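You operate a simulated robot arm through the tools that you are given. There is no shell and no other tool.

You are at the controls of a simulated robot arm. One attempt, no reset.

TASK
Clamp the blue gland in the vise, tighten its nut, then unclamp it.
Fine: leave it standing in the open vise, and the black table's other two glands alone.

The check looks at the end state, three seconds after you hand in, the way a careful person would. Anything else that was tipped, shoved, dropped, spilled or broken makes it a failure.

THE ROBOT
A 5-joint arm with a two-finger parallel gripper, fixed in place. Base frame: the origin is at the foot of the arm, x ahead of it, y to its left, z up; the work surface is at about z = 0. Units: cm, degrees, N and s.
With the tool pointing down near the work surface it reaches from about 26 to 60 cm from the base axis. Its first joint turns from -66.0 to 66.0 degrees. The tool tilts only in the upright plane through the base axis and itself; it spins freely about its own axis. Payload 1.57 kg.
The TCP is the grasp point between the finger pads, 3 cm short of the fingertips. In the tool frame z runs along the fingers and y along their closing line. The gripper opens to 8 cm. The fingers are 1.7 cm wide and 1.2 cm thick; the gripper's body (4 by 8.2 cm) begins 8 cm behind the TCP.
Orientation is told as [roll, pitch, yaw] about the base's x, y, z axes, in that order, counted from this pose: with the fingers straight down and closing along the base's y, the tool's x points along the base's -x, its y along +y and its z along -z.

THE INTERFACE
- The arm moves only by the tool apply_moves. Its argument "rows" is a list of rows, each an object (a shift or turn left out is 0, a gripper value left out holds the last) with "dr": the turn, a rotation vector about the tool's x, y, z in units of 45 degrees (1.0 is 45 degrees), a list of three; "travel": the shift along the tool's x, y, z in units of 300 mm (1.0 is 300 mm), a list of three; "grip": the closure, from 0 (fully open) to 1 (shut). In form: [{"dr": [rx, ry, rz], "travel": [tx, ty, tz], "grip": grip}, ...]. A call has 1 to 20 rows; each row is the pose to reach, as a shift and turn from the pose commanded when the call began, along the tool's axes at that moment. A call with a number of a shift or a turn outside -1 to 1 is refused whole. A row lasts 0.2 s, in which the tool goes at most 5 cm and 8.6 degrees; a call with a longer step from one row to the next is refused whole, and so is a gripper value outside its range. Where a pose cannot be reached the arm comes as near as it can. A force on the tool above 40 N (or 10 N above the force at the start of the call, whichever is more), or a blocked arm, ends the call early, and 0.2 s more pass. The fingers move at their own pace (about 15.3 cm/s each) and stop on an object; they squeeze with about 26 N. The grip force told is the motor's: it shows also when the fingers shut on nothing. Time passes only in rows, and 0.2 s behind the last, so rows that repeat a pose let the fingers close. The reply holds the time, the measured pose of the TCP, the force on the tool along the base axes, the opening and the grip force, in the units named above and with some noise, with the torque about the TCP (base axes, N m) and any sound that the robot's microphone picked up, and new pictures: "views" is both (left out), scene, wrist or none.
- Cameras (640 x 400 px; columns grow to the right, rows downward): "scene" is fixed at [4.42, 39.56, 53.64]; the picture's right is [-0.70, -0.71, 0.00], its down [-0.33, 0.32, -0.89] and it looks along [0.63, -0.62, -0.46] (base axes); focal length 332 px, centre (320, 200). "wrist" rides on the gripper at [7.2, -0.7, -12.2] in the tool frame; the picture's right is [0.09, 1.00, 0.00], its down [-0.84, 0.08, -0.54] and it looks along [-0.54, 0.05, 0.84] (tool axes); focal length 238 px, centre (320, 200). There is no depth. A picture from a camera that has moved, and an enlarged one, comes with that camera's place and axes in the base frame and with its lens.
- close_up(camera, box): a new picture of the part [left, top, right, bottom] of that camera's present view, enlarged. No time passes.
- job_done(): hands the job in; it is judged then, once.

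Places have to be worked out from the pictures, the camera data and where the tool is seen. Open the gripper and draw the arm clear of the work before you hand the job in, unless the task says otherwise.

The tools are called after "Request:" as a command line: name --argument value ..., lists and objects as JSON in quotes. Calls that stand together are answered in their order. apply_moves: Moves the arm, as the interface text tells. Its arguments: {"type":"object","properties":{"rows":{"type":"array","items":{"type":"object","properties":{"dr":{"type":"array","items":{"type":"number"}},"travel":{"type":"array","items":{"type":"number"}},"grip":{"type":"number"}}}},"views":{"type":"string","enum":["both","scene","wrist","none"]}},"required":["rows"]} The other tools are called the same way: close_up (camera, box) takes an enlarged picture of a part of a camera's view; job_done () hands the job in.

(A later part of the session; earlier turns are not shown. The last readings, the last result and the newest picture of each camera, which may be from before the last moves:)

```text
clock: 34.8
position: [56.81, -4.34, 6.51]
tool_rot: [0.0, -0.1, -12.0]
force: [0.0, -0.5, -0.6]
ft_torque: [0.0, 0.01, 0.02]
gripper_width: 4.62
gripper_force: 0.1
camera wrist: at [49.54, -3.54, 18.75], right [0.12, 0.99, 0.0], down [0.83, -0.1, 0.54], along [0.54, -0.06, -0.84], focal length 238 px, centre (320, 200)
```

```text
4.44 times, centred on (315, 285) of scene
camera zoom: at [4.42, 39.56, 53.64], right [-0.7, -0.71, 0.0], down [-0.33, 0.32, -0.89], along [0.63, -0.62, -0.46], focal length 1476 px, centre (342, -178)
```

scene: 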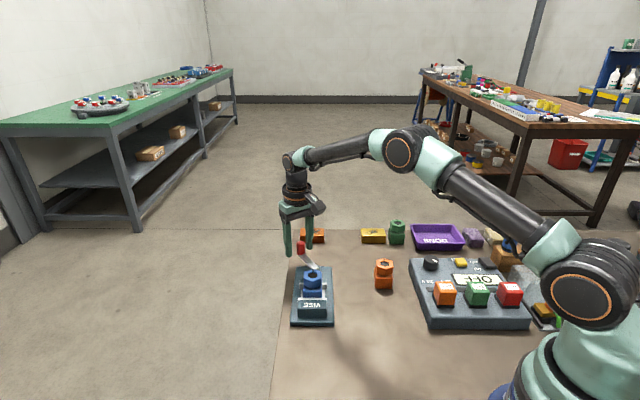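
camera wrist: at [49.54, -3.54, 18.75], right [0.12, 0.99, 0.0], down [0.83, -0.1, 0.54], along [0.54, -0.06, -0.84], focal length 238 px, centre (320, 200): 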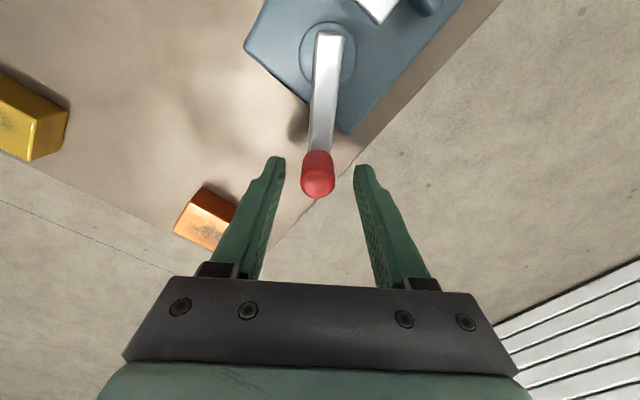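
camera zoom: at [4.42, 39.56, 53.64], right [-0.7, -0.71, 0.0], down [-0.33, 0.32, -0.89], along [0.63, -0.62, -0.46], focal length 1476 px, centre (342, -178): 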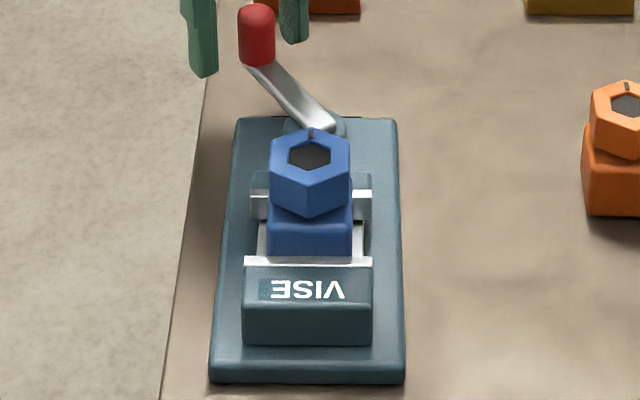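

The lever stays put after release, and the gland is clamped against the fixed jaw. I lift clear of the knob and move above the nut at about (44.0, 2.8), turning to yaw -45 with the fingers open.

Request:
apply_moves --rows '[{"travel": [0, 0, -0.07], "grip": 0.42}, {"travel": [0, 0, -0.15], "grip": 0.2}, {"travel": [0, 0, -0.23], "grip": 0}, {"travel": [0, 0, -0.283], "grip": 0}, {"dr": [0, 0, 0.12], "travel": [0.08, 0.025, -0.283], "grip": 0}, {"dr": [0, 0, 0.244], "travel": [0.16, 0.05, -0.283], "grip": 0}, {"dr": [0, 0, 0.367], "travel": [0.24, 0.075, -0.283], "grip": 0}, {"dr": [0, 0, 0.489], "travel": [0.32, 0.1, -0.283], "grip": 0}, {"dr": [0, 0, 0.611], "travel": [0.4, 0.124, -0.283], "grip": 0}, {"dr": [0, 0, 0.733], "travel": [0.468, 0.145, -0.283], "grip": 0}, {"dr": [0, 0, 0.733], "travel": [0.468, 0.145, -0.283], "grip": 0}]'

Request:
close_up --camera "wrist" --box '[240, 40, 400, 240]'

Request:
close_up --camera "wrist" --box '[280, 100, 370, 190]'

Request:
close_up --camera "scene" --box '[285, 240, 345, 330]'

```text
clock: 37.2
position: [43.98, 2.79, 14.88]
tool_rot: [0.0, 0.0, -45.0]
force: [0.2, 0.1, -0.1]
ft_torque: [0.0, 0.04, 0.02]
gripper_width: 7.99
gripper_force: 0.0
camera wrist: at [38.26, 7.41, 27.15], right [0.64, 0.77, 0.0], down [0.65, -0.54, 0.54], along [0.42, -0.35, -0.84], focal length 238 px, centre (320, 200)
```

scene: 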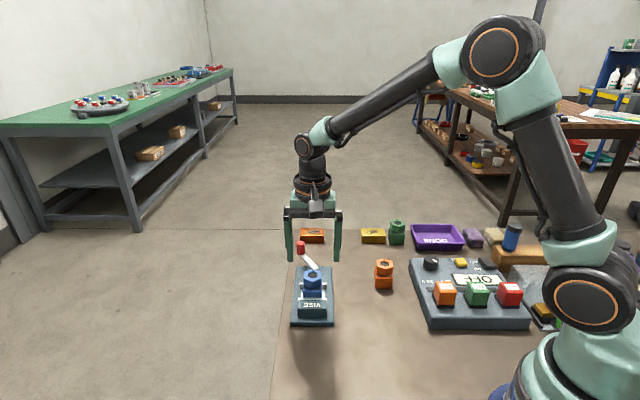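
wrist: 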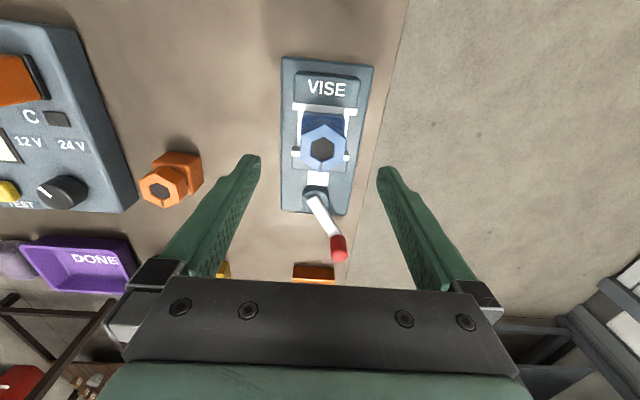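

```text
2.00 times, centred on (320, 140) of wrist
camera zoom: at [38.26, 7.41, 27.15], right [0.64, 0.77, 0.0], down [0.65, -0.54, 0.54], along [0.42, -0.35, -0.84], focal length 477 px, centre (320, 320)
```

zoom: 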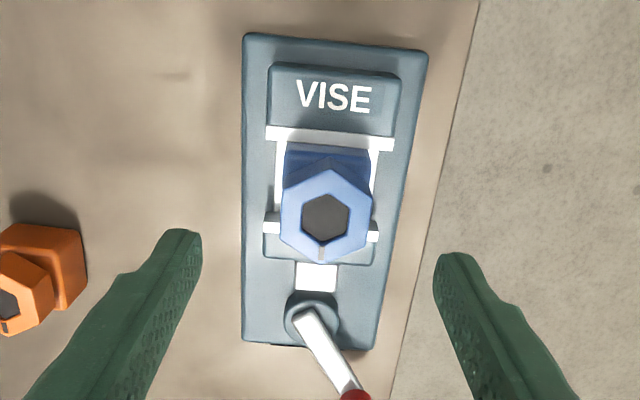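

```text
4.44 times, centred on (325, 145) of wrist
camera zoom: at [38.26, 7.41, 27.15], right [0.64, 0.77, 0.0], down [0.65, -0.54, 0.54], along [0.42, -0.35, -0.84], focal length 1059 px, centre (298, 444)
```

zoom: 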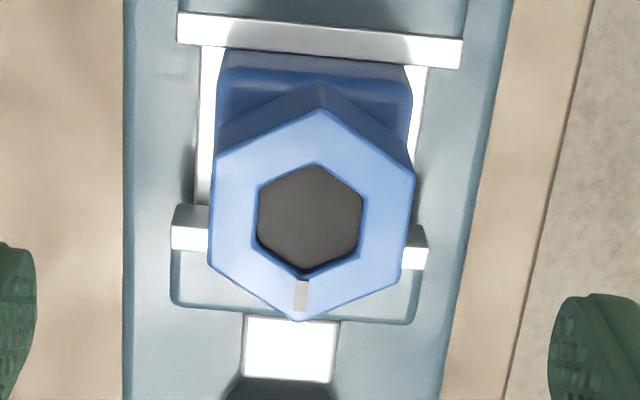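

```text
4.44 times, centred on (315, 285) of scene
camera zoom: at [4.42, 39.56, 53.64], right [-0.7, -0.71, 0.0], down [-0.33, 0.32, -0.89], along [0.63, -0.62, -0.46], focal length 1476 px, centre (342, -178)
```

zoom: 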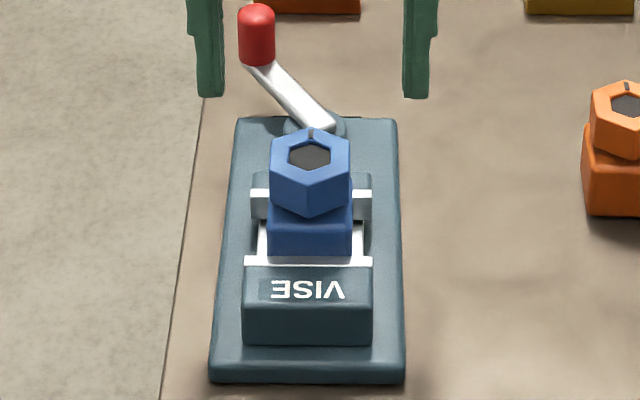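

The nut is square to the fingers and centred about 0.16 cm to the right of the TCP, with its top near z 7.5. I lower to TCP z 8.7, so the fingertips stay just above the body, and grip only the nut.

Request:
apply_moves --rows '[{"travel": [-0.0043, 0.0055, 0.05], "grip": 0}, {"travel": [-0.0043, 0.0055, 0.1], "grip": 0}, {"travel": [-0.0043, 0.0055, 0.15], "grip": 0}, {"travel": [-0.0043, 0.0055, 0.19], "grip": 0}, {"travel": [-0.0043, 0.0055, 0.206], "grip": 0}, {"travel": [-0.0043, 0.0055, 0.206], "grip": 0}]'

Request:
close_up --camera "wrist" --box '[240, 80, 400, 280]'

Request:
close_up --camera "scene" --box '[275, 220, 355, 330]'

```text
clock: 38.6
position: [44.31, 2.64, 8.62]
tool_rot: [0.0, 0.0, -45.0]
force: [-0.5, -0.2, -0.4]
ft_torque: [-0.01, 0.0, 0.02]
gripper_width: 7.99
gripper_force: 0.1
camera wrist: at [38.57, 7.29, 20.92], right [0.64, 0.77, 0.0], down [0.65, -0.54, 0.54], along [0.42, -0.35, -0.84], focal length 238 px, centre (320, 200)
```

scene: 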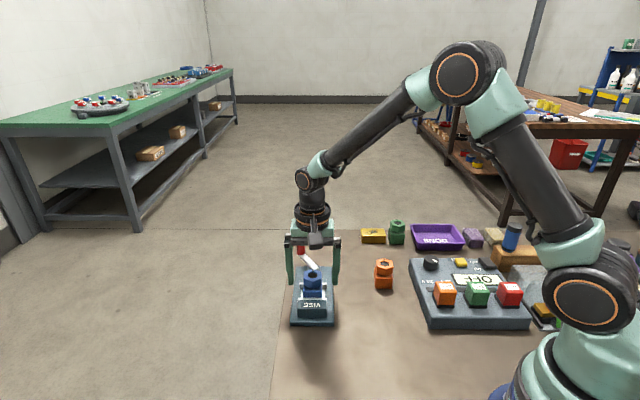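
wrist: 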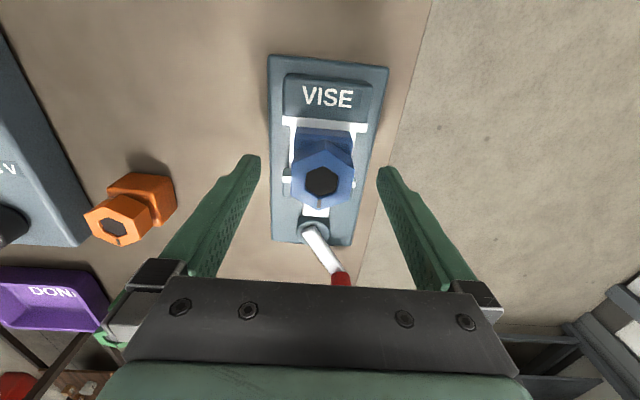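

```text
2.00 times, centred on (320, 180) of wrist
camera zoom: at [38.57, 7.29, 20.92], right [0.64, 0.77, 0.0], down [0.65, -0.54, 0.54], along [0.42, -0.35, -0.84], focal length 477 px, centre (320, 240)
```

zoom: 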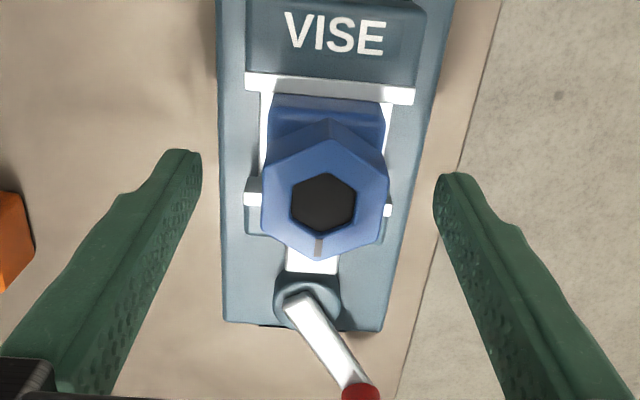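

```text
3.64 times, centred on (315, 275) of scene
camera zoom: at [4.42, 39.56, 53.64], right [-0.7, -0.71, 0.0], down [-0.33, 0.32, -0.89], along [0.63, -0.62, -0.46], focal length 1208 px, centre (338, -73)
```

zoom: 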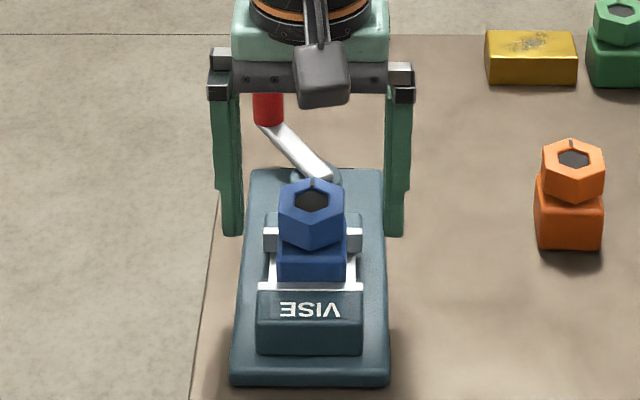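

The nut's centre is about 0.18 cm toward the fixed jaw from the TCP. I correct that and close on the nut.

Request:
apply_moves --rows '[{"travel": [0.0055, 0.0015, 0], "grip": 0}, {"travel": [0.0055, 0.0015, 0], "grip": 0}, {"travel": [0.0055, 0.0015, 0], "grip": 1}, {"travel": [0.0055, 0.0015, 0], "grip": 1}, {"travel": [0.0055, 0.0015, 0], "grip": 1}, {"travel": [0.0055, 0.0015, 0], "grip": 1}]'

Request:
close_up --camera "wrist" --box '[240, 80, 400, 280]'

Request:
close_up --camera "scene" --box '[285, 240, 345, 330]'

```text
clock: 40.0
position: [44.14, 2.72, 8.63]
tool_rot: [0.0, -0.1, -44.9]
force: [-0.2, 1.3, 0.6]
ft_torque: [0.09, 0.02, 0.03]
gripper_width: 4.16
gripper_force: 26.2
camera wrist: at [38.53, 7.42, 20.92], right [0.64, 0.77, 0.0], down [0.65, -0.54, 0.54], along [0.42, -0.35, -0.84], focal length 238 px, centre (320, 200)
```

scene: 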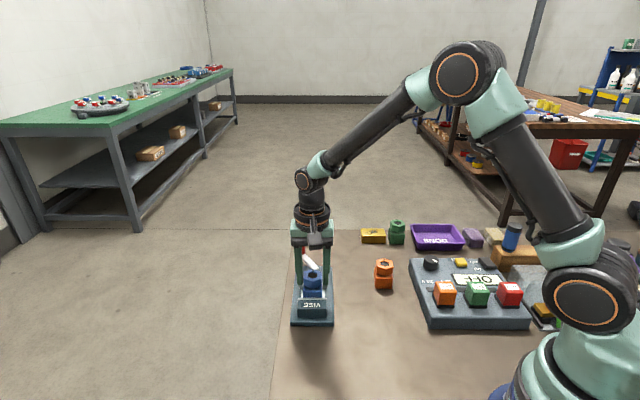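
wrist: 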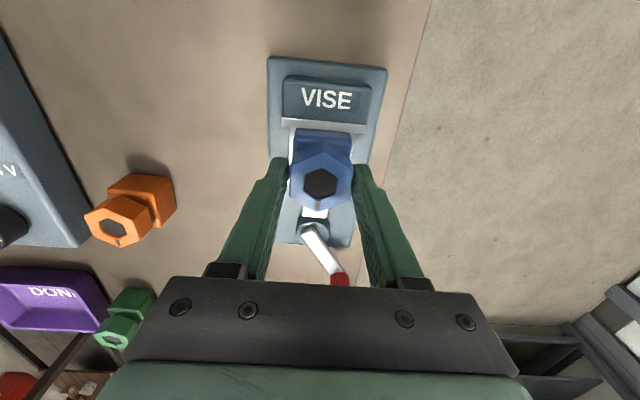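

```text
2.00 times, centred on (320, 180) of wrist
camera zoom: at [38.53, 7.42, 20.92], right [0.64, 0.77, 0.0], down [0.65, -0.54, 0.54], along [0.42, -0.35, -0.84], focal length 477 px, centre (320, 240)
```

zoom: 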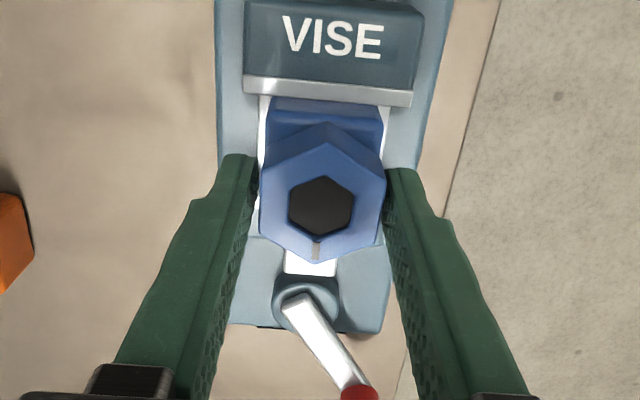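

```text
4.44 times, centred on (315, 285) of scene
camera zoom: at [4.42, 39.56, 53.64], right [-0.7, -0.71, 0.0], down [-0.33, 0.32, -0.89], along [0.63, -0.62, -0.46], focal length 1476 px, centre (342, -178)
```

zoom: 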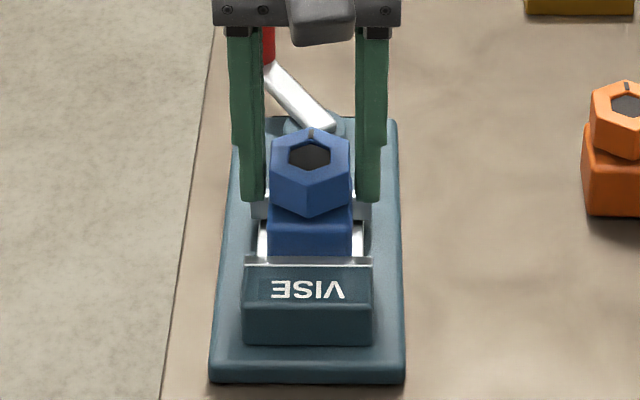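

The grip holds only the nut (4.16 cm across flats, fingertips about 0.4 cm above the body). I turn clockwise seen from above by 15° and watch the torque and sound.

Request:
apply_moves --rows '[{"dr": [0, 0, 0.067], "grip": 1}, {"dr": [0, 0, 0.133], "grip": 1}, {"dr": [0, 0, 0.2], "grip": 1}, {"dr": [0, 0, 0.267], "grip": 1}, {"dr": [0, 0, 0.333], "grip": 1}]'

Request:
close_up --camera "wrist" --box '[240, 80, 400, 280]'

Request:
close_up --camera "scene" --box '[285, 240, 345, 330]'

```text
clock: 41.2
position: [44.06, 3.0, 8.74]
tool_rot: [-0.1, 0.1, -60.0]
force: [-1.9, 0.5, -2.3]
ft_torque: [0.12, 0.14, 0.56]
gripper_width: 4.4
gripper_force: 25.3
camera wrist: at [39.84, 8.81, 20.99], right [0.82, 0.58, 0.0], down [0.49, -0.69, 0.54], along [0.31, -0.44, -0.84], focal length 238 px, centre (320, 200)
```

scene: 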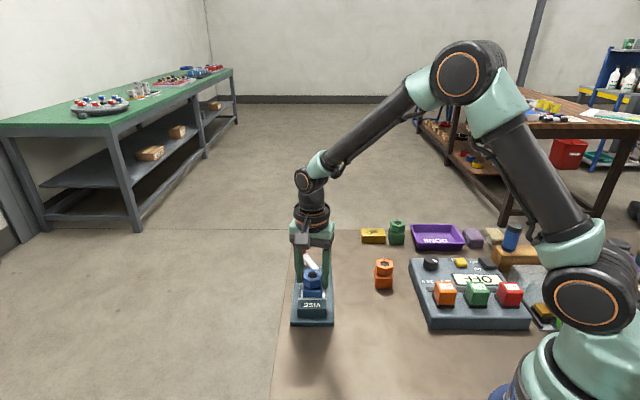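
wrist: 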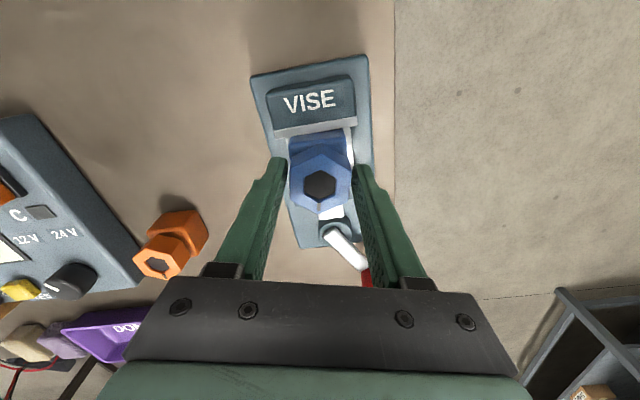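

```text
2.00 times, centred on (320, 180) of wrist
camera zoom: at [39.84, 8.81, 20.99], right [0.82, 0.58, 0.0], down [0.49, -0.69, 0.54], along [0.31, -0.44, -0.84], focal length 477 px, centre (320, 240)
```

zoom: 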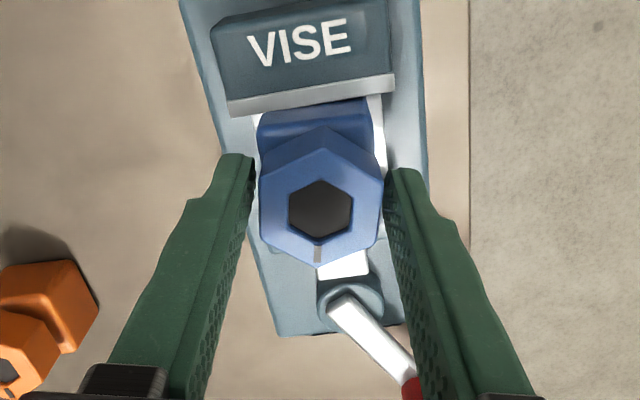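

```text
4.44 times, centred on (315, 285) of scene
camera zoom: at [4.42, 39.56, 53.64], right [-0.7, -0.71, 0.0], down [-0.33, 0.32, -0.89], along [0.63, -0.62, -0.46], focal length 1476 px, centre (342, -178)
```

zoom: 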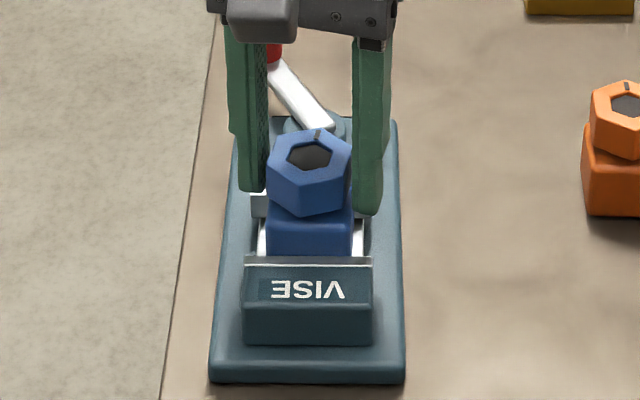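

The nut resists: torque is 0.56 N m and the fingers spread to 4.4 cm, so they are riding on the nut's flats. I measure how far the nut really turned.

Request:
close_up --camera "wrist" --box '[275, 130, 365, 220]'

Request:
close_up --camera "scene" --box '[295, 260, 330, 300]'

```text
4.44 times, centred on (320, 175) of wrist
camera zoom: at [39.84, 8.81, 20.99], right [0.82, 0.58, 0.0], down [0.49, -0.69, 0.54], along [0.31, -0.44, -0.84], focal length 1059 px, centre (320, 311)
```

zoom: 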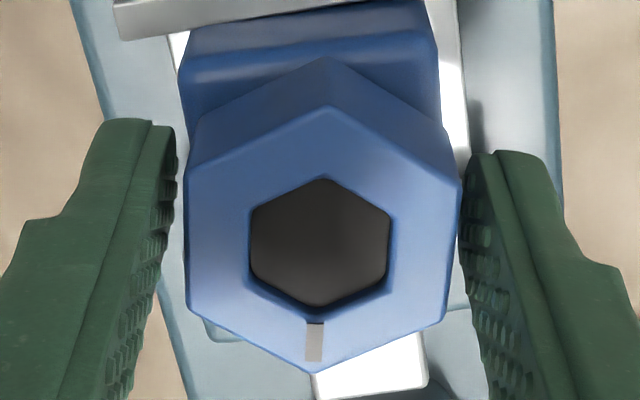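

```text
10.00 times, centred on (312, 280) of scene
camera zoom: at [4.42, 39.56, 53.64], right [-0.7, -0.71, 0.0], down [-0.33, 0.32, -0.89], along [0.63, -0.62, -0.46], focal length 3322 px, centre (395, -600)
```

zoom: 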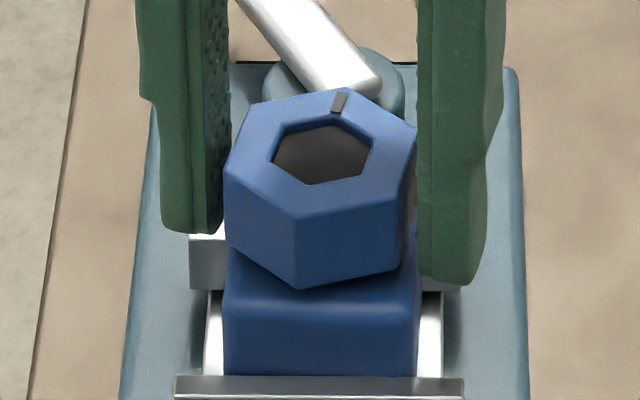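

The nut followed the tool by about 13° with the body staying put, so it does turn. I go on clockwise another 30° in small steps.

Request:
apply_moves --rows '[{"dr": [0, 0, 0.067], "grip": 1}, {"dr": [0, 0, 0.133], "grip": 1}, {"dr": [0, 0, 0.2], "grip": 1}, {"dr": [0, 0, 0.267], "grip": 1}, {"dr": [0, 0, 0.333], "grip": 1}]'

Request:
close_up --camera "wrist" --box '[275, 130, 365, 220]'

Request:
close_up --camera "scene" --box '[295, 260, 330, 300]'

```text
clock: 42.4
position: [44.36, 2.84, 8.81]
tool_rot: [0.2, 0.0, -75.0]
force: [0.7, -1.3, 0.4]
ft_torque: [-0.07, -0.01, 0.0]
gripper_width: 4.17
gripper_force: 25.9
camera wrist: at [41.57, 9.58, 21.04], right [0.94, 0.35, 0.0], down [0.29, -0.79, 0.54], along [0.19, -0.51, -0.84], focal length 238 px, centre (320, 200)
```

scene: 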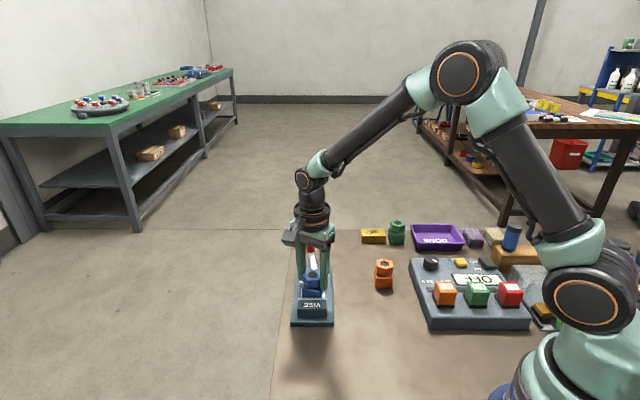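
wrist: 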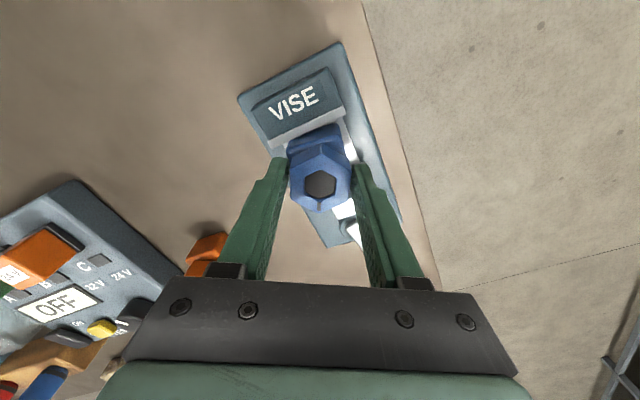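

```text
4.44 times, centred on (320, 175) of wrist
camera zoom: at [41.57, 9.58, 21.04], right [0.94, 0.35, 0.0], down [0.29, -0.79, 0.54], along [0.19, -0.51, -0.84], focal length 1059 px, centre (320, 311)
```

zoom: 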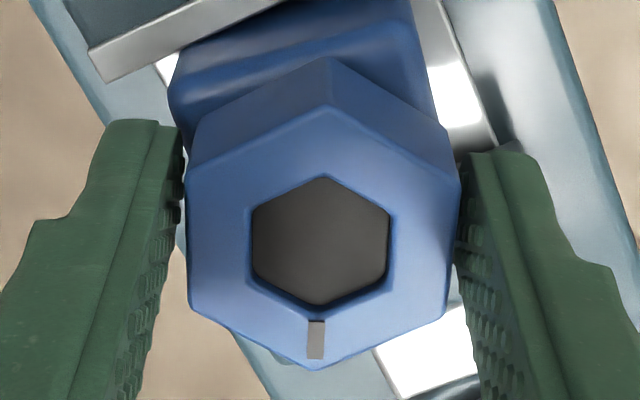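

```text
10.00 times, centred on (312, 280) of scene
camera zoom: at [4.42, 39.56, 53.64], right [-0.7, -0.71, 0.0], down [-0.33, 0.32, -0.89], along [0.63, -0.62, -0.46], focal length 3322 px, centre (395, -600)
```

zoom: 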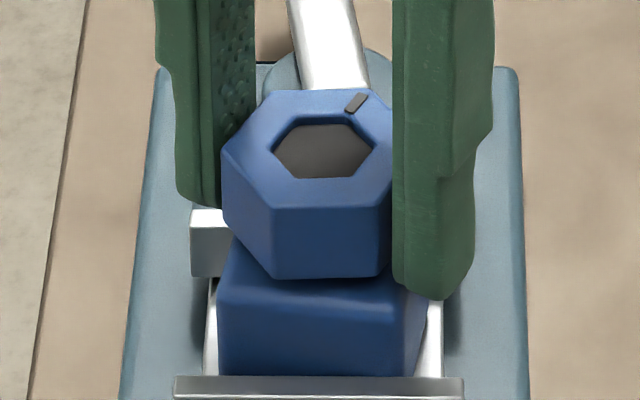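

Now the torque is zero and the body seems to have turned, with the lever shifted back, so the clamp slipped. I look closely at the lever and the body before doing anything.

Request:
close_up --camera "scene" --box '[280, 220, 350, 330]'

Request:
close_up --camera "wrist" --box '[220, 40, 420, 260]'

```text
3.64 times, centred on (315, 275) of scene
camera zoom: at [4.42, 39.56, 53.64], right [-0.7, -0.71, 0.0], down [-0.33, 0.32, -0.89], along [0.63, -0.62, -0.46], focal length 1208 px, centre (338, -73)
```

zoom: 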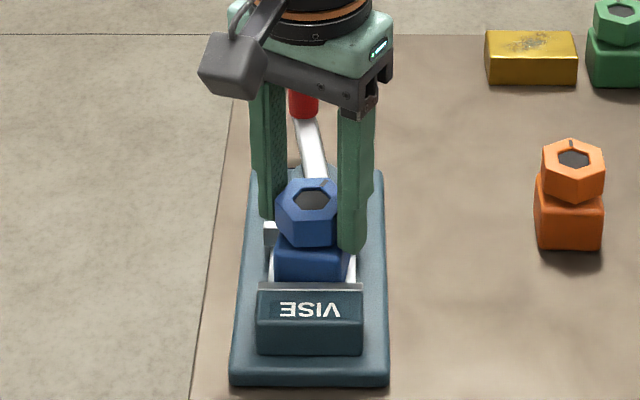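

```text
1.82 times, centred on (320, 150) of wrist
camera zoom: at [41.57, 9.58, 21.04], right [0.94, 0.35, 0.0], down [0.29, -0.79, 0.54], along [0.19, -0.51, -0.84], focal length 433 px, centre (320, 291)
```

zoom: 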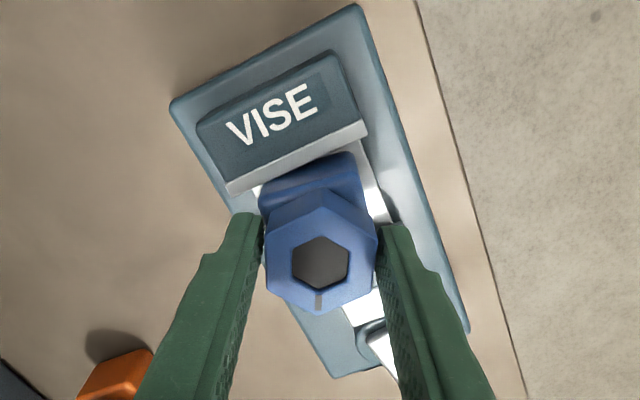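

The body turned about 10° cw with the nut (the nut itself is about 17° ahead of the body), and the lever has been forced back, so the clamp was too weak. I turn back ccw 10° with the nut still held, to square the body in the jaws.

Request:
apply_moves --rows '[{"dr": [0, 0, -0.044], "grip": 1}, {"dr": [0, 0, -0.089], "grip": 1}, {"dr": [0, 0, -0.133], "grip": 1}, {"dr": [0, 0, -0.178], "grip": 1}, {"dr": [0, 0, -0.222], "grip": 1}, {"dr": [0, 0, -0.222], "grip": 1}]'

Request:
close_up --camera "wrist" --box '[265, 110, 375, 220]'

Request:
close_up --camera "scene" --box '[290, 255, 335, 305]'

```text
clock: 43.8
position: [44.22, 2.91, 8.84]
tool_rot: [0.0, 0.0, -64.9]
force: [-0.4, -1.4, 0.0]
ft_torque: [0.0, 0.01, 0.0]
gripper_width: 4.16
gripper_force: 25.8
camera wrist: at [40.42, 9.06, 21.05], right [0.86, 0.51, 0.0], down [0.42, -0.72, 0.54], along [0.27, -0.47, -0.84], focal length 238 px, centre (320, 200)
```

scene: 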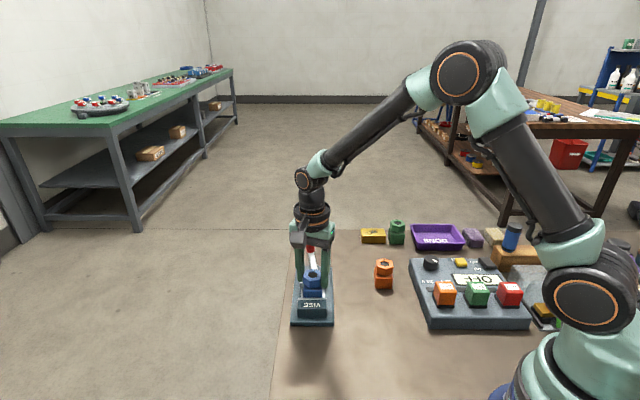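
wrist: 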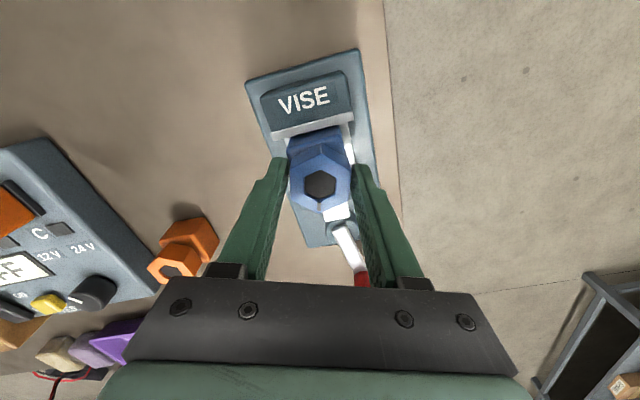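

```text
3.64 times, centred on (320, 165) of wrist
camera zoom: at [40.42, 9.06, 21.05], right [0.86, 0.51, 0.0], down [0.42, -0.72, 0.54], along [0.27, -0.47, -0.84], focal length 867 px, centre (320, 327)
```

zoom: 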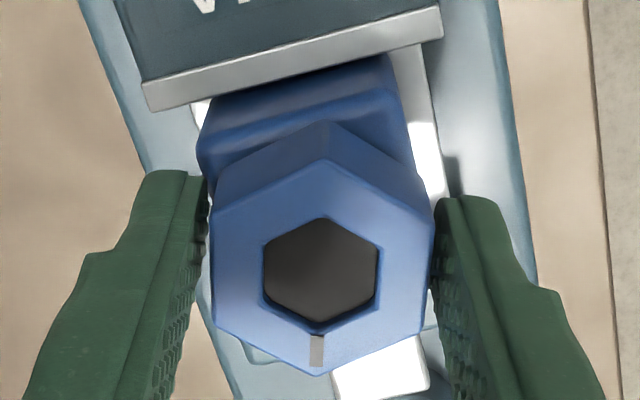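

```text
8.00 times, centred on (312, 280) of scene
camera zoom: at [4.42, 39.56, 53.64], right [-0.7, -0.71, 0.0], down [-0.33, 0.32, -0.89], along [0.63, -0.62, -0.46], focal length 2658 px, centre (380, -440)
```

zoom: 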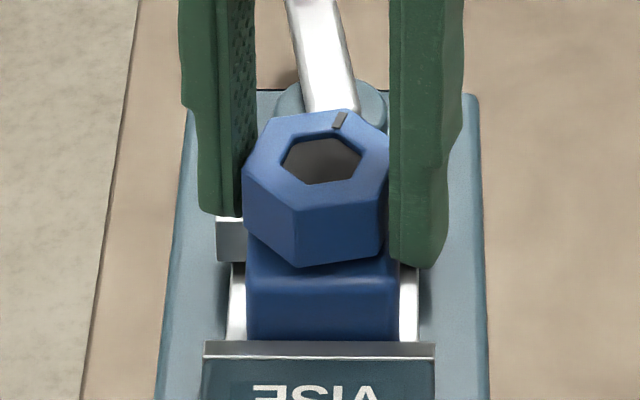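

The body is square in the jaws again, with the nut still about 17° ahead of it. Last time I pulled the lever back while letting go, which loosened the clamp. I release the nut, rise, and look for the lever to clamp it harder.

Request:
apply_moves --rows '[{"grip": 0.3}, {"grip": 0}, {"grip": 0}, {"travel": [0, 0, -0.06], "grip": 0}, {"travel": [0, 0, -0.13], "grip": 0}, {"travel": [0, 0, -0.2], "grip": 0}, {"travel": [0, 0, -0.26], "grip": 0}, {"travel": [-0.1, 0, -0.27], "grip": 0}, {"travel": [-0.2, 0, -0.27], "grip": 0}, {"travel": [-0.2, 0, -0.27], "grip": 0}]'

Request:
close_up --camera "wrist" --box '[240, 20, 400, 220]'

Request:
close_up --camera "scene" --box '[285, 230, 345, 330]'

```text
clock: 46.0
position: [46.68, -2.6, 16.82]
tool_rot: [0.0, 0.0, -64.9]
force: [0.7, 0.6, -0.3]
ft_torque: [-0.03, 0.0, 0.0]
gripper_width: 7.99
gripper_force: 0.0
camera wrist: at [42.86, 3.63, 29.09], right [0.86, 0.51, 0.0], down [0.42, -0.73, 0.54], along [0.27, -0.47, -0.84], focal length 238 px, centre (320, 200)
```

scene: 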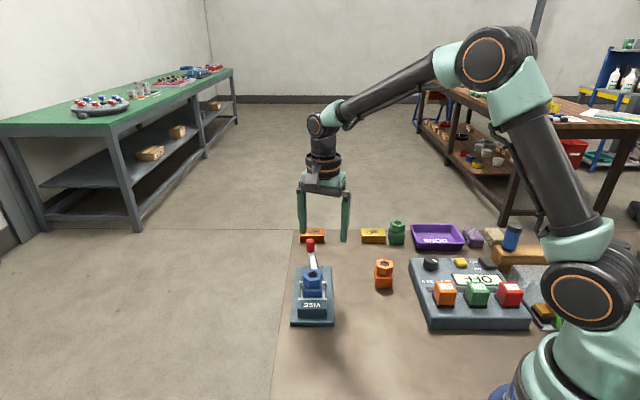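
wrist: 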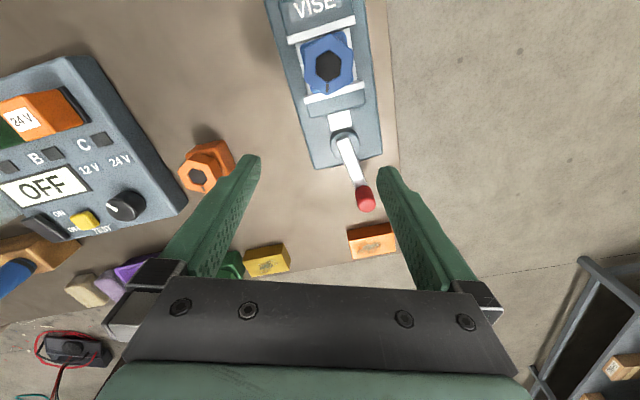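

```text
2.00 times, centred on (320, 120) of wrist
camera zoom: at [42.86, 3.63, 29.09], right [0.86, 0.51, 0.0], down [0.42, -0.73, 0.54], along [0.27, -0.47, -0.84], focal length 477 px, centre (320, 360)
```

zoom: 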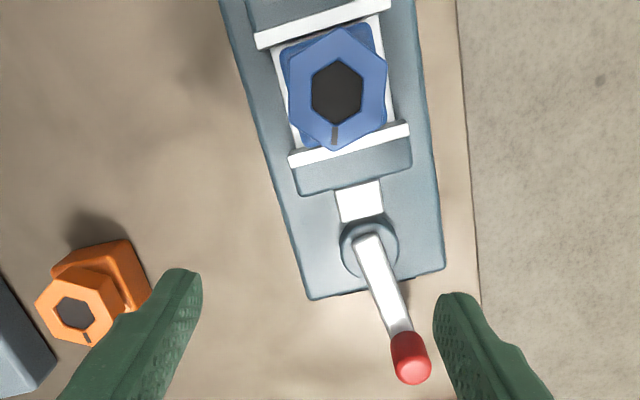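

```text
4.00 times, centred on (315, 280) of scene
camera zoom: at [4.42, 39.56, 53.64], right [-0.7, -0.71, 0.0], down [-0.33, 0.32, -0.89], along [0.63, -0.62, -0.46], focal length 1329 px, centre (340, -120)
```

zoom: 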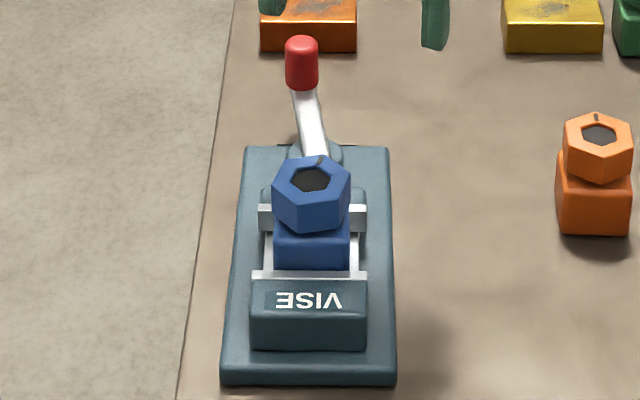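

From above I see the body square against the jaws with the nut turned about 17° relative to it, and the lever now at about -36°. I take a closer picture of the gland to measure the nut angle before re-clamping.

Request:
close_up --camera "wrist" --box '[285, 20, 375, 110]'

Request:
close_up --camera "scene" --box '[295, 260, 330, 305]'

```text
4.44 times, centred on (330, 65) of wrist
camera zoom: at [42.86, 3.63, 29.09], right [0.86, 0.51, 0.0], down [0.42, -0.73, 0.54], along [0.27, -0.47, -0.84], focal length 1059 px, centre (276, 800)
```

zoom: 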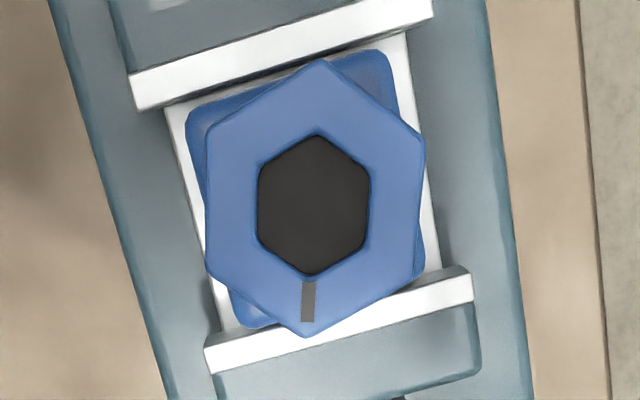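

```text
8.89 times, centred on (312, 282) of scene
camera zoom: at [4.42, 39.56, 53.64], right [-0.7, -0.71, 0.0], down [-0.33, 0.32, -0.89], along [0.63, -0.62, -0.46], focal length 2953 px, centre (387, -533)
```

zoom: 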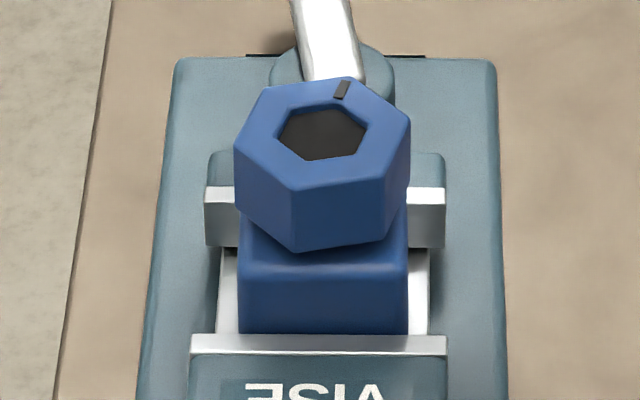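

The nut is about 16° ahead of the body, and the body is square within 1°. I go over the knob near (55.5, -7.05) with yaw -36.5 to clamp again.

Request:
apply_moves --rows '[{"dr": [0, 0, -0.13], "travel": [-0.052, 0.041, 0.0], "grip": 0.3}, {"dr": [0, 0, -0.26], "travel": [-0.104, 0.081, 0.02], "grip": 0.42}, {"dr": [0, 0, -0.39], "travel": [-0.155, 0.122, 0.04], "grip": 0.42}, {"dr": [0, 0, -0.52], "travel": [-0.207, 0.162, 0.07], "grip": 0.42}, {"dr": [0, 0, -0.631], "travel": [-0.259, 0.203, 0.093], "grip": 0.42}, {"dr": [0, 0, -0.631], "travel": [-0.259, 0.203, 0.093], "grip": 0.42}]' --views "wrist"

Request:
close_up --camera "wrist" --box '[240, 20, 400, 220]'

```text
clock: 47.4
position: [55.38, -7.22, 14.12]
tool_rot: [-0.1, 0.0, -36.5]
force: [-0.2, -0.3, 0.0]
ft_torque: [0.01, -0.02, -0.02]
gripper_width: 4.64
gripper_force: 0.0
camera wrist: at [49.09, -3.37, 26.33], right [0.52, 0.86, 0.0], down [0.72, -0.44, 0.54], along [0.46, -0.28, -0.84], focal length 238 px, centre (320, 200)
```

wrist: 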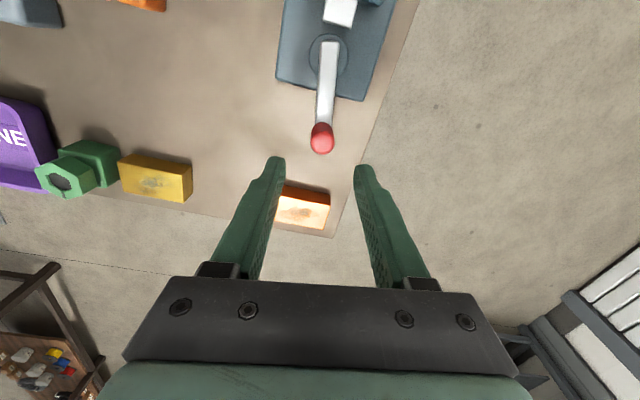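

```text
2.00 times, centred on (320, 120) of wrist
camera zoom: at [49.09, -3.37, 26.33], right [0.52, 0.86, 0.0], down [0.72, -0.44, 0.54], along [0.46, -0.28, -0.84], focal length 477 px, centre (320, 360)
```

zoom: 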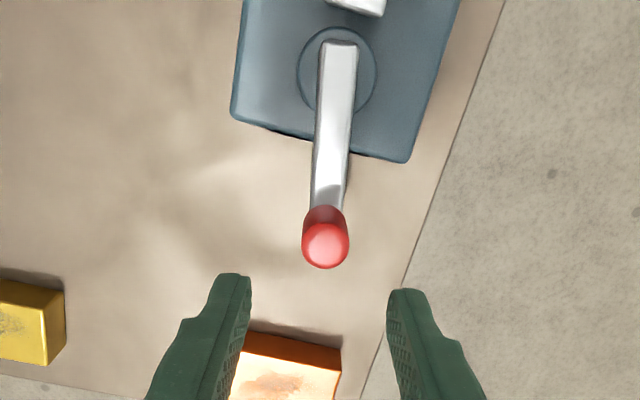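

The knob is 0.2 cm to the right of the TCP, with the lever at about -35.5°. I lower around it and grip it.

Request:
apply_moves --rows '[{"travel": [0, 0.0073, 0.07], "grip": 0.42}, {"travel": [0, 0.0073, 0.14], "grip": 0.42}, {"travel": [0, 0.0073, 0.21], "grip": 0.42}, {"travel": [0, 0.0073, 0.256], "grip": 0.42}, {"travel": [0, 0.0073, 0.256], "grip": 0.42}, {"travel": [0, 0.0073, 0.256], "grip": 1}, {"travel": [0, 0.0073, 0.256], "grip": 1}, {"travel": [0, 0.0073, 0.256], "grip": 1}]' --views "wrist"

```text
clock: 49.2
position: [55.53, -6.91, 6.39]
tool_rot: [0.0, 0.0, -36.6]
force: [3.4, 1.4, -5.1]
ft_torque: [-0.15, -0.23, -0.16]
gripper_width: 2.03
gripper_force: 33.5
camera wrist: at [49.32, -3.13, 18.63], right [0.52, 0.85, 0.0], down [0.72, -0.44, 0.54], along [0.46, -0.28, -0.84], focal length 238 px, centre (320, 200)
```

wrist: 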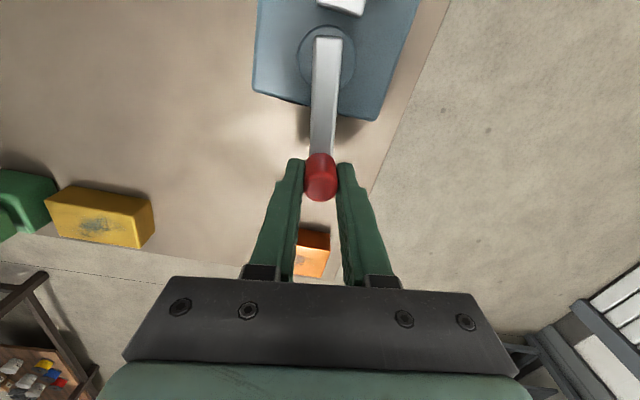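

The knob is gripped. I swing the lever 22° counter-clockwise back to where it closed before, keeping the radius at 6.85 cm.

Request:
apply_moves --rows '[{"dr": [0, 0, -0.067], "travel": [0.0003, 0.012, 0], "grip": 1}, {"dr": [0, 0, -0.133], "travel": [0.0013, 0.0239, 0], "grip": 1}, {"dr": [0, 0, -0.2], "travel": [0.0028, 0.0357, 0], "grip": 1}, {"dr": [0, 0, -0.267], "travel": [0.005, 0.0475, 0], "grip": 1}, {"dr": [0, 0, -0.333], "travel": [0.0078, 0.0591, 0], "grip": 1}, {"dr": [0, 0, -0.4], "travel": [0.0112, 0.0706, 0], "grip": 1}, {"dr": [0, 0, -0.467], "travel": [0.0152, 0.0818, 0], "grip": 1}]'

Request:
close_up --camera "scene" --box '[285, 230, 345, 330]'

```text
clock: 50.8
position: [56.73, -4.68, 6.45]
tool_rot: [0.0, 0.2, -15.4]
force: [-13.1, 1.1, 7.2]
ft_torque: [0.14, 0.51, 0.0]
gripper_width: 2.03
gripper_force: 33.7
camera wrist: at [49.45, -3.39, 18.66], right [0.18, 0.98, 0.0], down [0.83, -0.15, 0.54], along [0.53, -0.1, -0.84], focal length 238 px, centre (320, 200)
```

scene: 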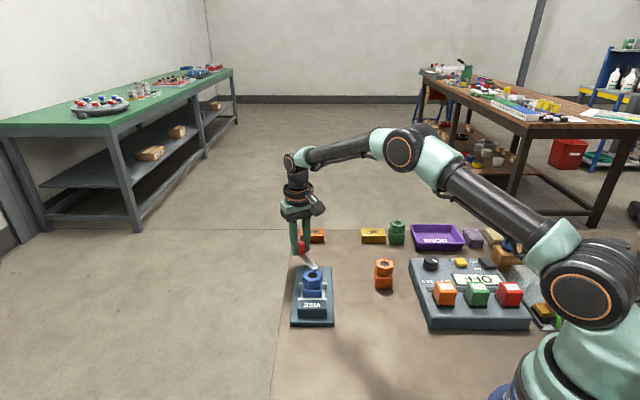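
wrist: 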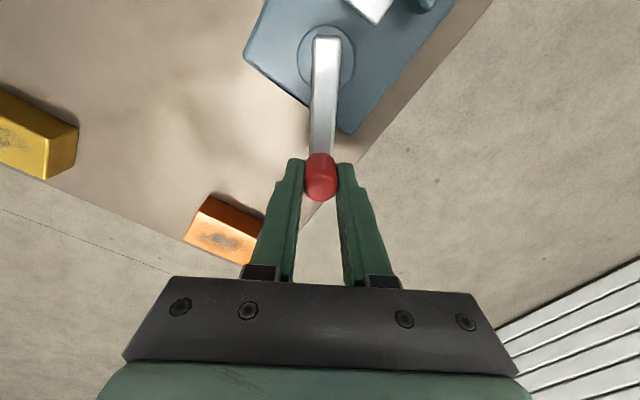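

```text
4.00 times, centred on (315, 280) of scene
camera zoom: at [4.42, 39.56, 53.64], right [-0.7, -0.71, 0.0], down [-0.33, 0.32, -0.89], along [0.63, -0.62, -0.46], focal length 1329 px, centre (340, -120)
```

zoom: 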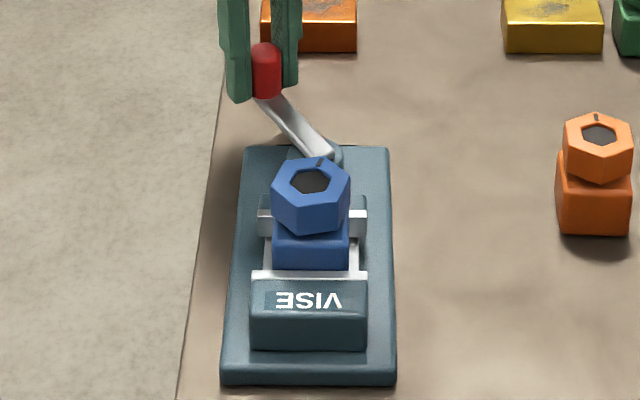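

The path pulls outward by 13 N, so the true radius is about 6.65 cm. I correct inward and push on in small steps, watching the tangential force.

Request:
apply_moves --rows '[{"dr": [0, 0, 0], "travel": [0.006, 0, 0], "grip": 1}, {"dr": [0, 0, -0.022], "travel": [0.007, 0.0039, 0], "grip": 1}, {"dr": [0, 0, -0.044], "travel": [0.007, 0.0078, 0], "grip": 1}, {"dr": [0, 0, -0.067], "travel": [0.007, 0.0117, 0], "grip": 1}]' --views "none"

```text
clock: 51.8
position: [56.76, -4.45, 6.47]
tool_rot: [-0.1, -0.2, -12.7]
force: [1.6, -20.3, -4.6]
ft_torque: [-0.47, -0.64, 0.08]
gripper_width: 2.01
gripper_force: 33.5
```

Request:
apply_moves --rows '[{"dr": [0, 0, -0.011], "travel": [0, 0.003, 0], "grip": 1}, {"dr": [0, 0, -0.022], "travel": [0, 0.006, 0], "grip": 1}, {"dr": [0, 0, -0.033], "travel": [0, 0.009, 0], "grip": 1}, {"dr": [0, 0, -0.044], "travel": [0.0002, 0.012, 0], "grip": 1}]' --views "none"

```text
clock: 52.8
position: [56.63, -4.52, 6.45]
tool_rot: [0.0, 0.0, -11.4]
force: [-0.6, -6.7, 2.0]
ft_torque: [-0.09, 0.03, 0.01]
gripper_width: 2.03
gripper_force: 34.2
stopped in row 4: the force on the tool passed its limit at 40 N (the readings are from after the stop); the commanded pose is now the measured one
```

The push passed 40 N with the lever not moving further, so the jaw is hard on the gland. I press again to about 30 N and open the fingers in place, without pulling back this time.

Request:
apply_moves --rows '[{"travel": [0, 0.003, 0], "grip": 1}, {"travel": [0, 0.006, 0], "grip": 1}, {"travel": [0, 0.009, 0], "grip": 1}, {"travel": [0, 0.01, 0], "grip": 1}]' --views "none"

```text
clock: 53.8
position: [56.68, -4.41, 6.37]
tool_rot: [0.0, 0.1, -11.5]
force: [-4.5, -31.3, -3.2]
ft_torque: [-0.56, -0.5, 0.09]
gripper_width: 2.03
gripper_force: 34.3
```

Pushing with 31 N now. I open the fingers in place.

Request:
apply_moves --rows '[{"grip": 0.42}, {"grip": 0.42}, {"grip": 0.42}]'

Request:
close_up --camera "wrist" --box '[220, 0, 420, 240]'

Request:
close_up --camera "scene" --box '[285, 230, 345, 330]'

```text
clock: 54.6
position: [56.72, -4.1, 6.44]
tool_rot: [0.0, 0.0, -11.2]
force: [-0.7, 0.6, -0.3]
ft_torque: [-0.04, -0.02, -0.05]
gripper_width: 4.63
gripper_force: 0.1
camera wrist: at [49.39, -3.33, 18.67], right [0.1, 0.99, 0.0], down [0.84, -0.09, 0.54], along [0.54, -0.06, -0.84], focal length 238 px, centre (320, 200)
```

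scene: 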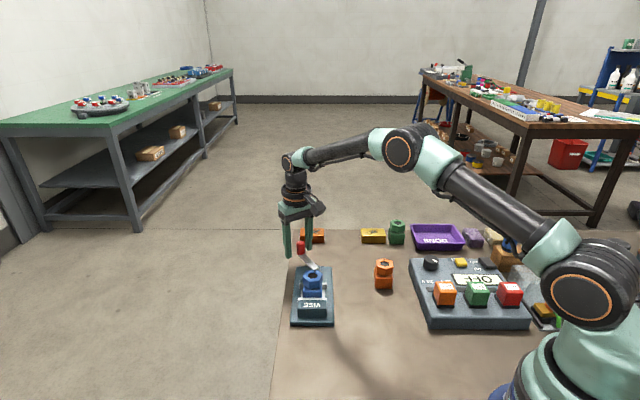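
wrist: 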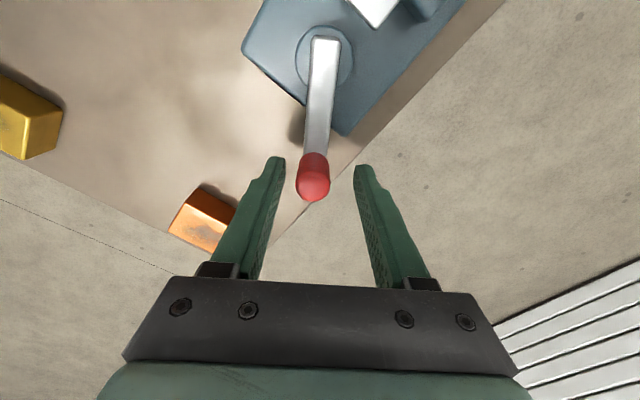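

```text
1.67 times, centred on (320, 120) of wrist
camera zoom: at [49.39, -3.33, 18.67], right [0.1, 0.99, 0.0], down [0.84, -0.09, 0.54], along [0.54, -0.06, -0.84], focal length 397 px, centre (320, 333)
```

zoom: 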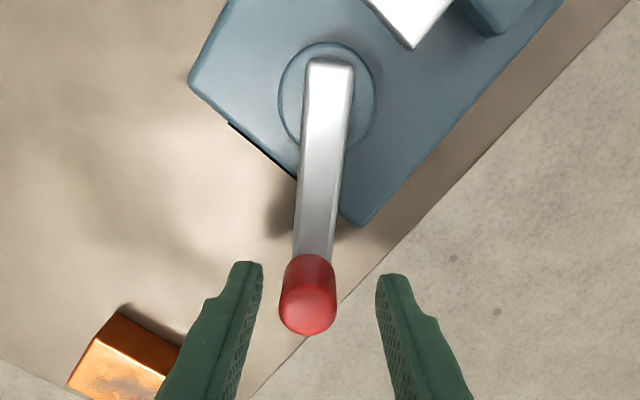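

```text
4.00 times, centred on (315, 280) of scene
camera zoom: at [4.42, 39.56, 53.64], right [-0.7, -0.71, 0.0], down [-0.33, 0.32, -0.89], along [0.63, -0.62, -0.46], focal length 1329 px, centre (340, -120)
```

zoom: 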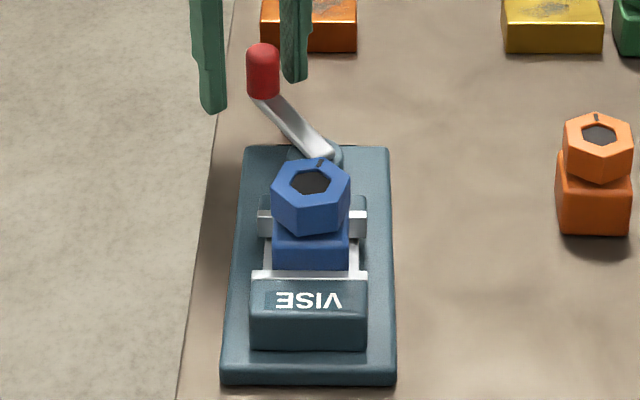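

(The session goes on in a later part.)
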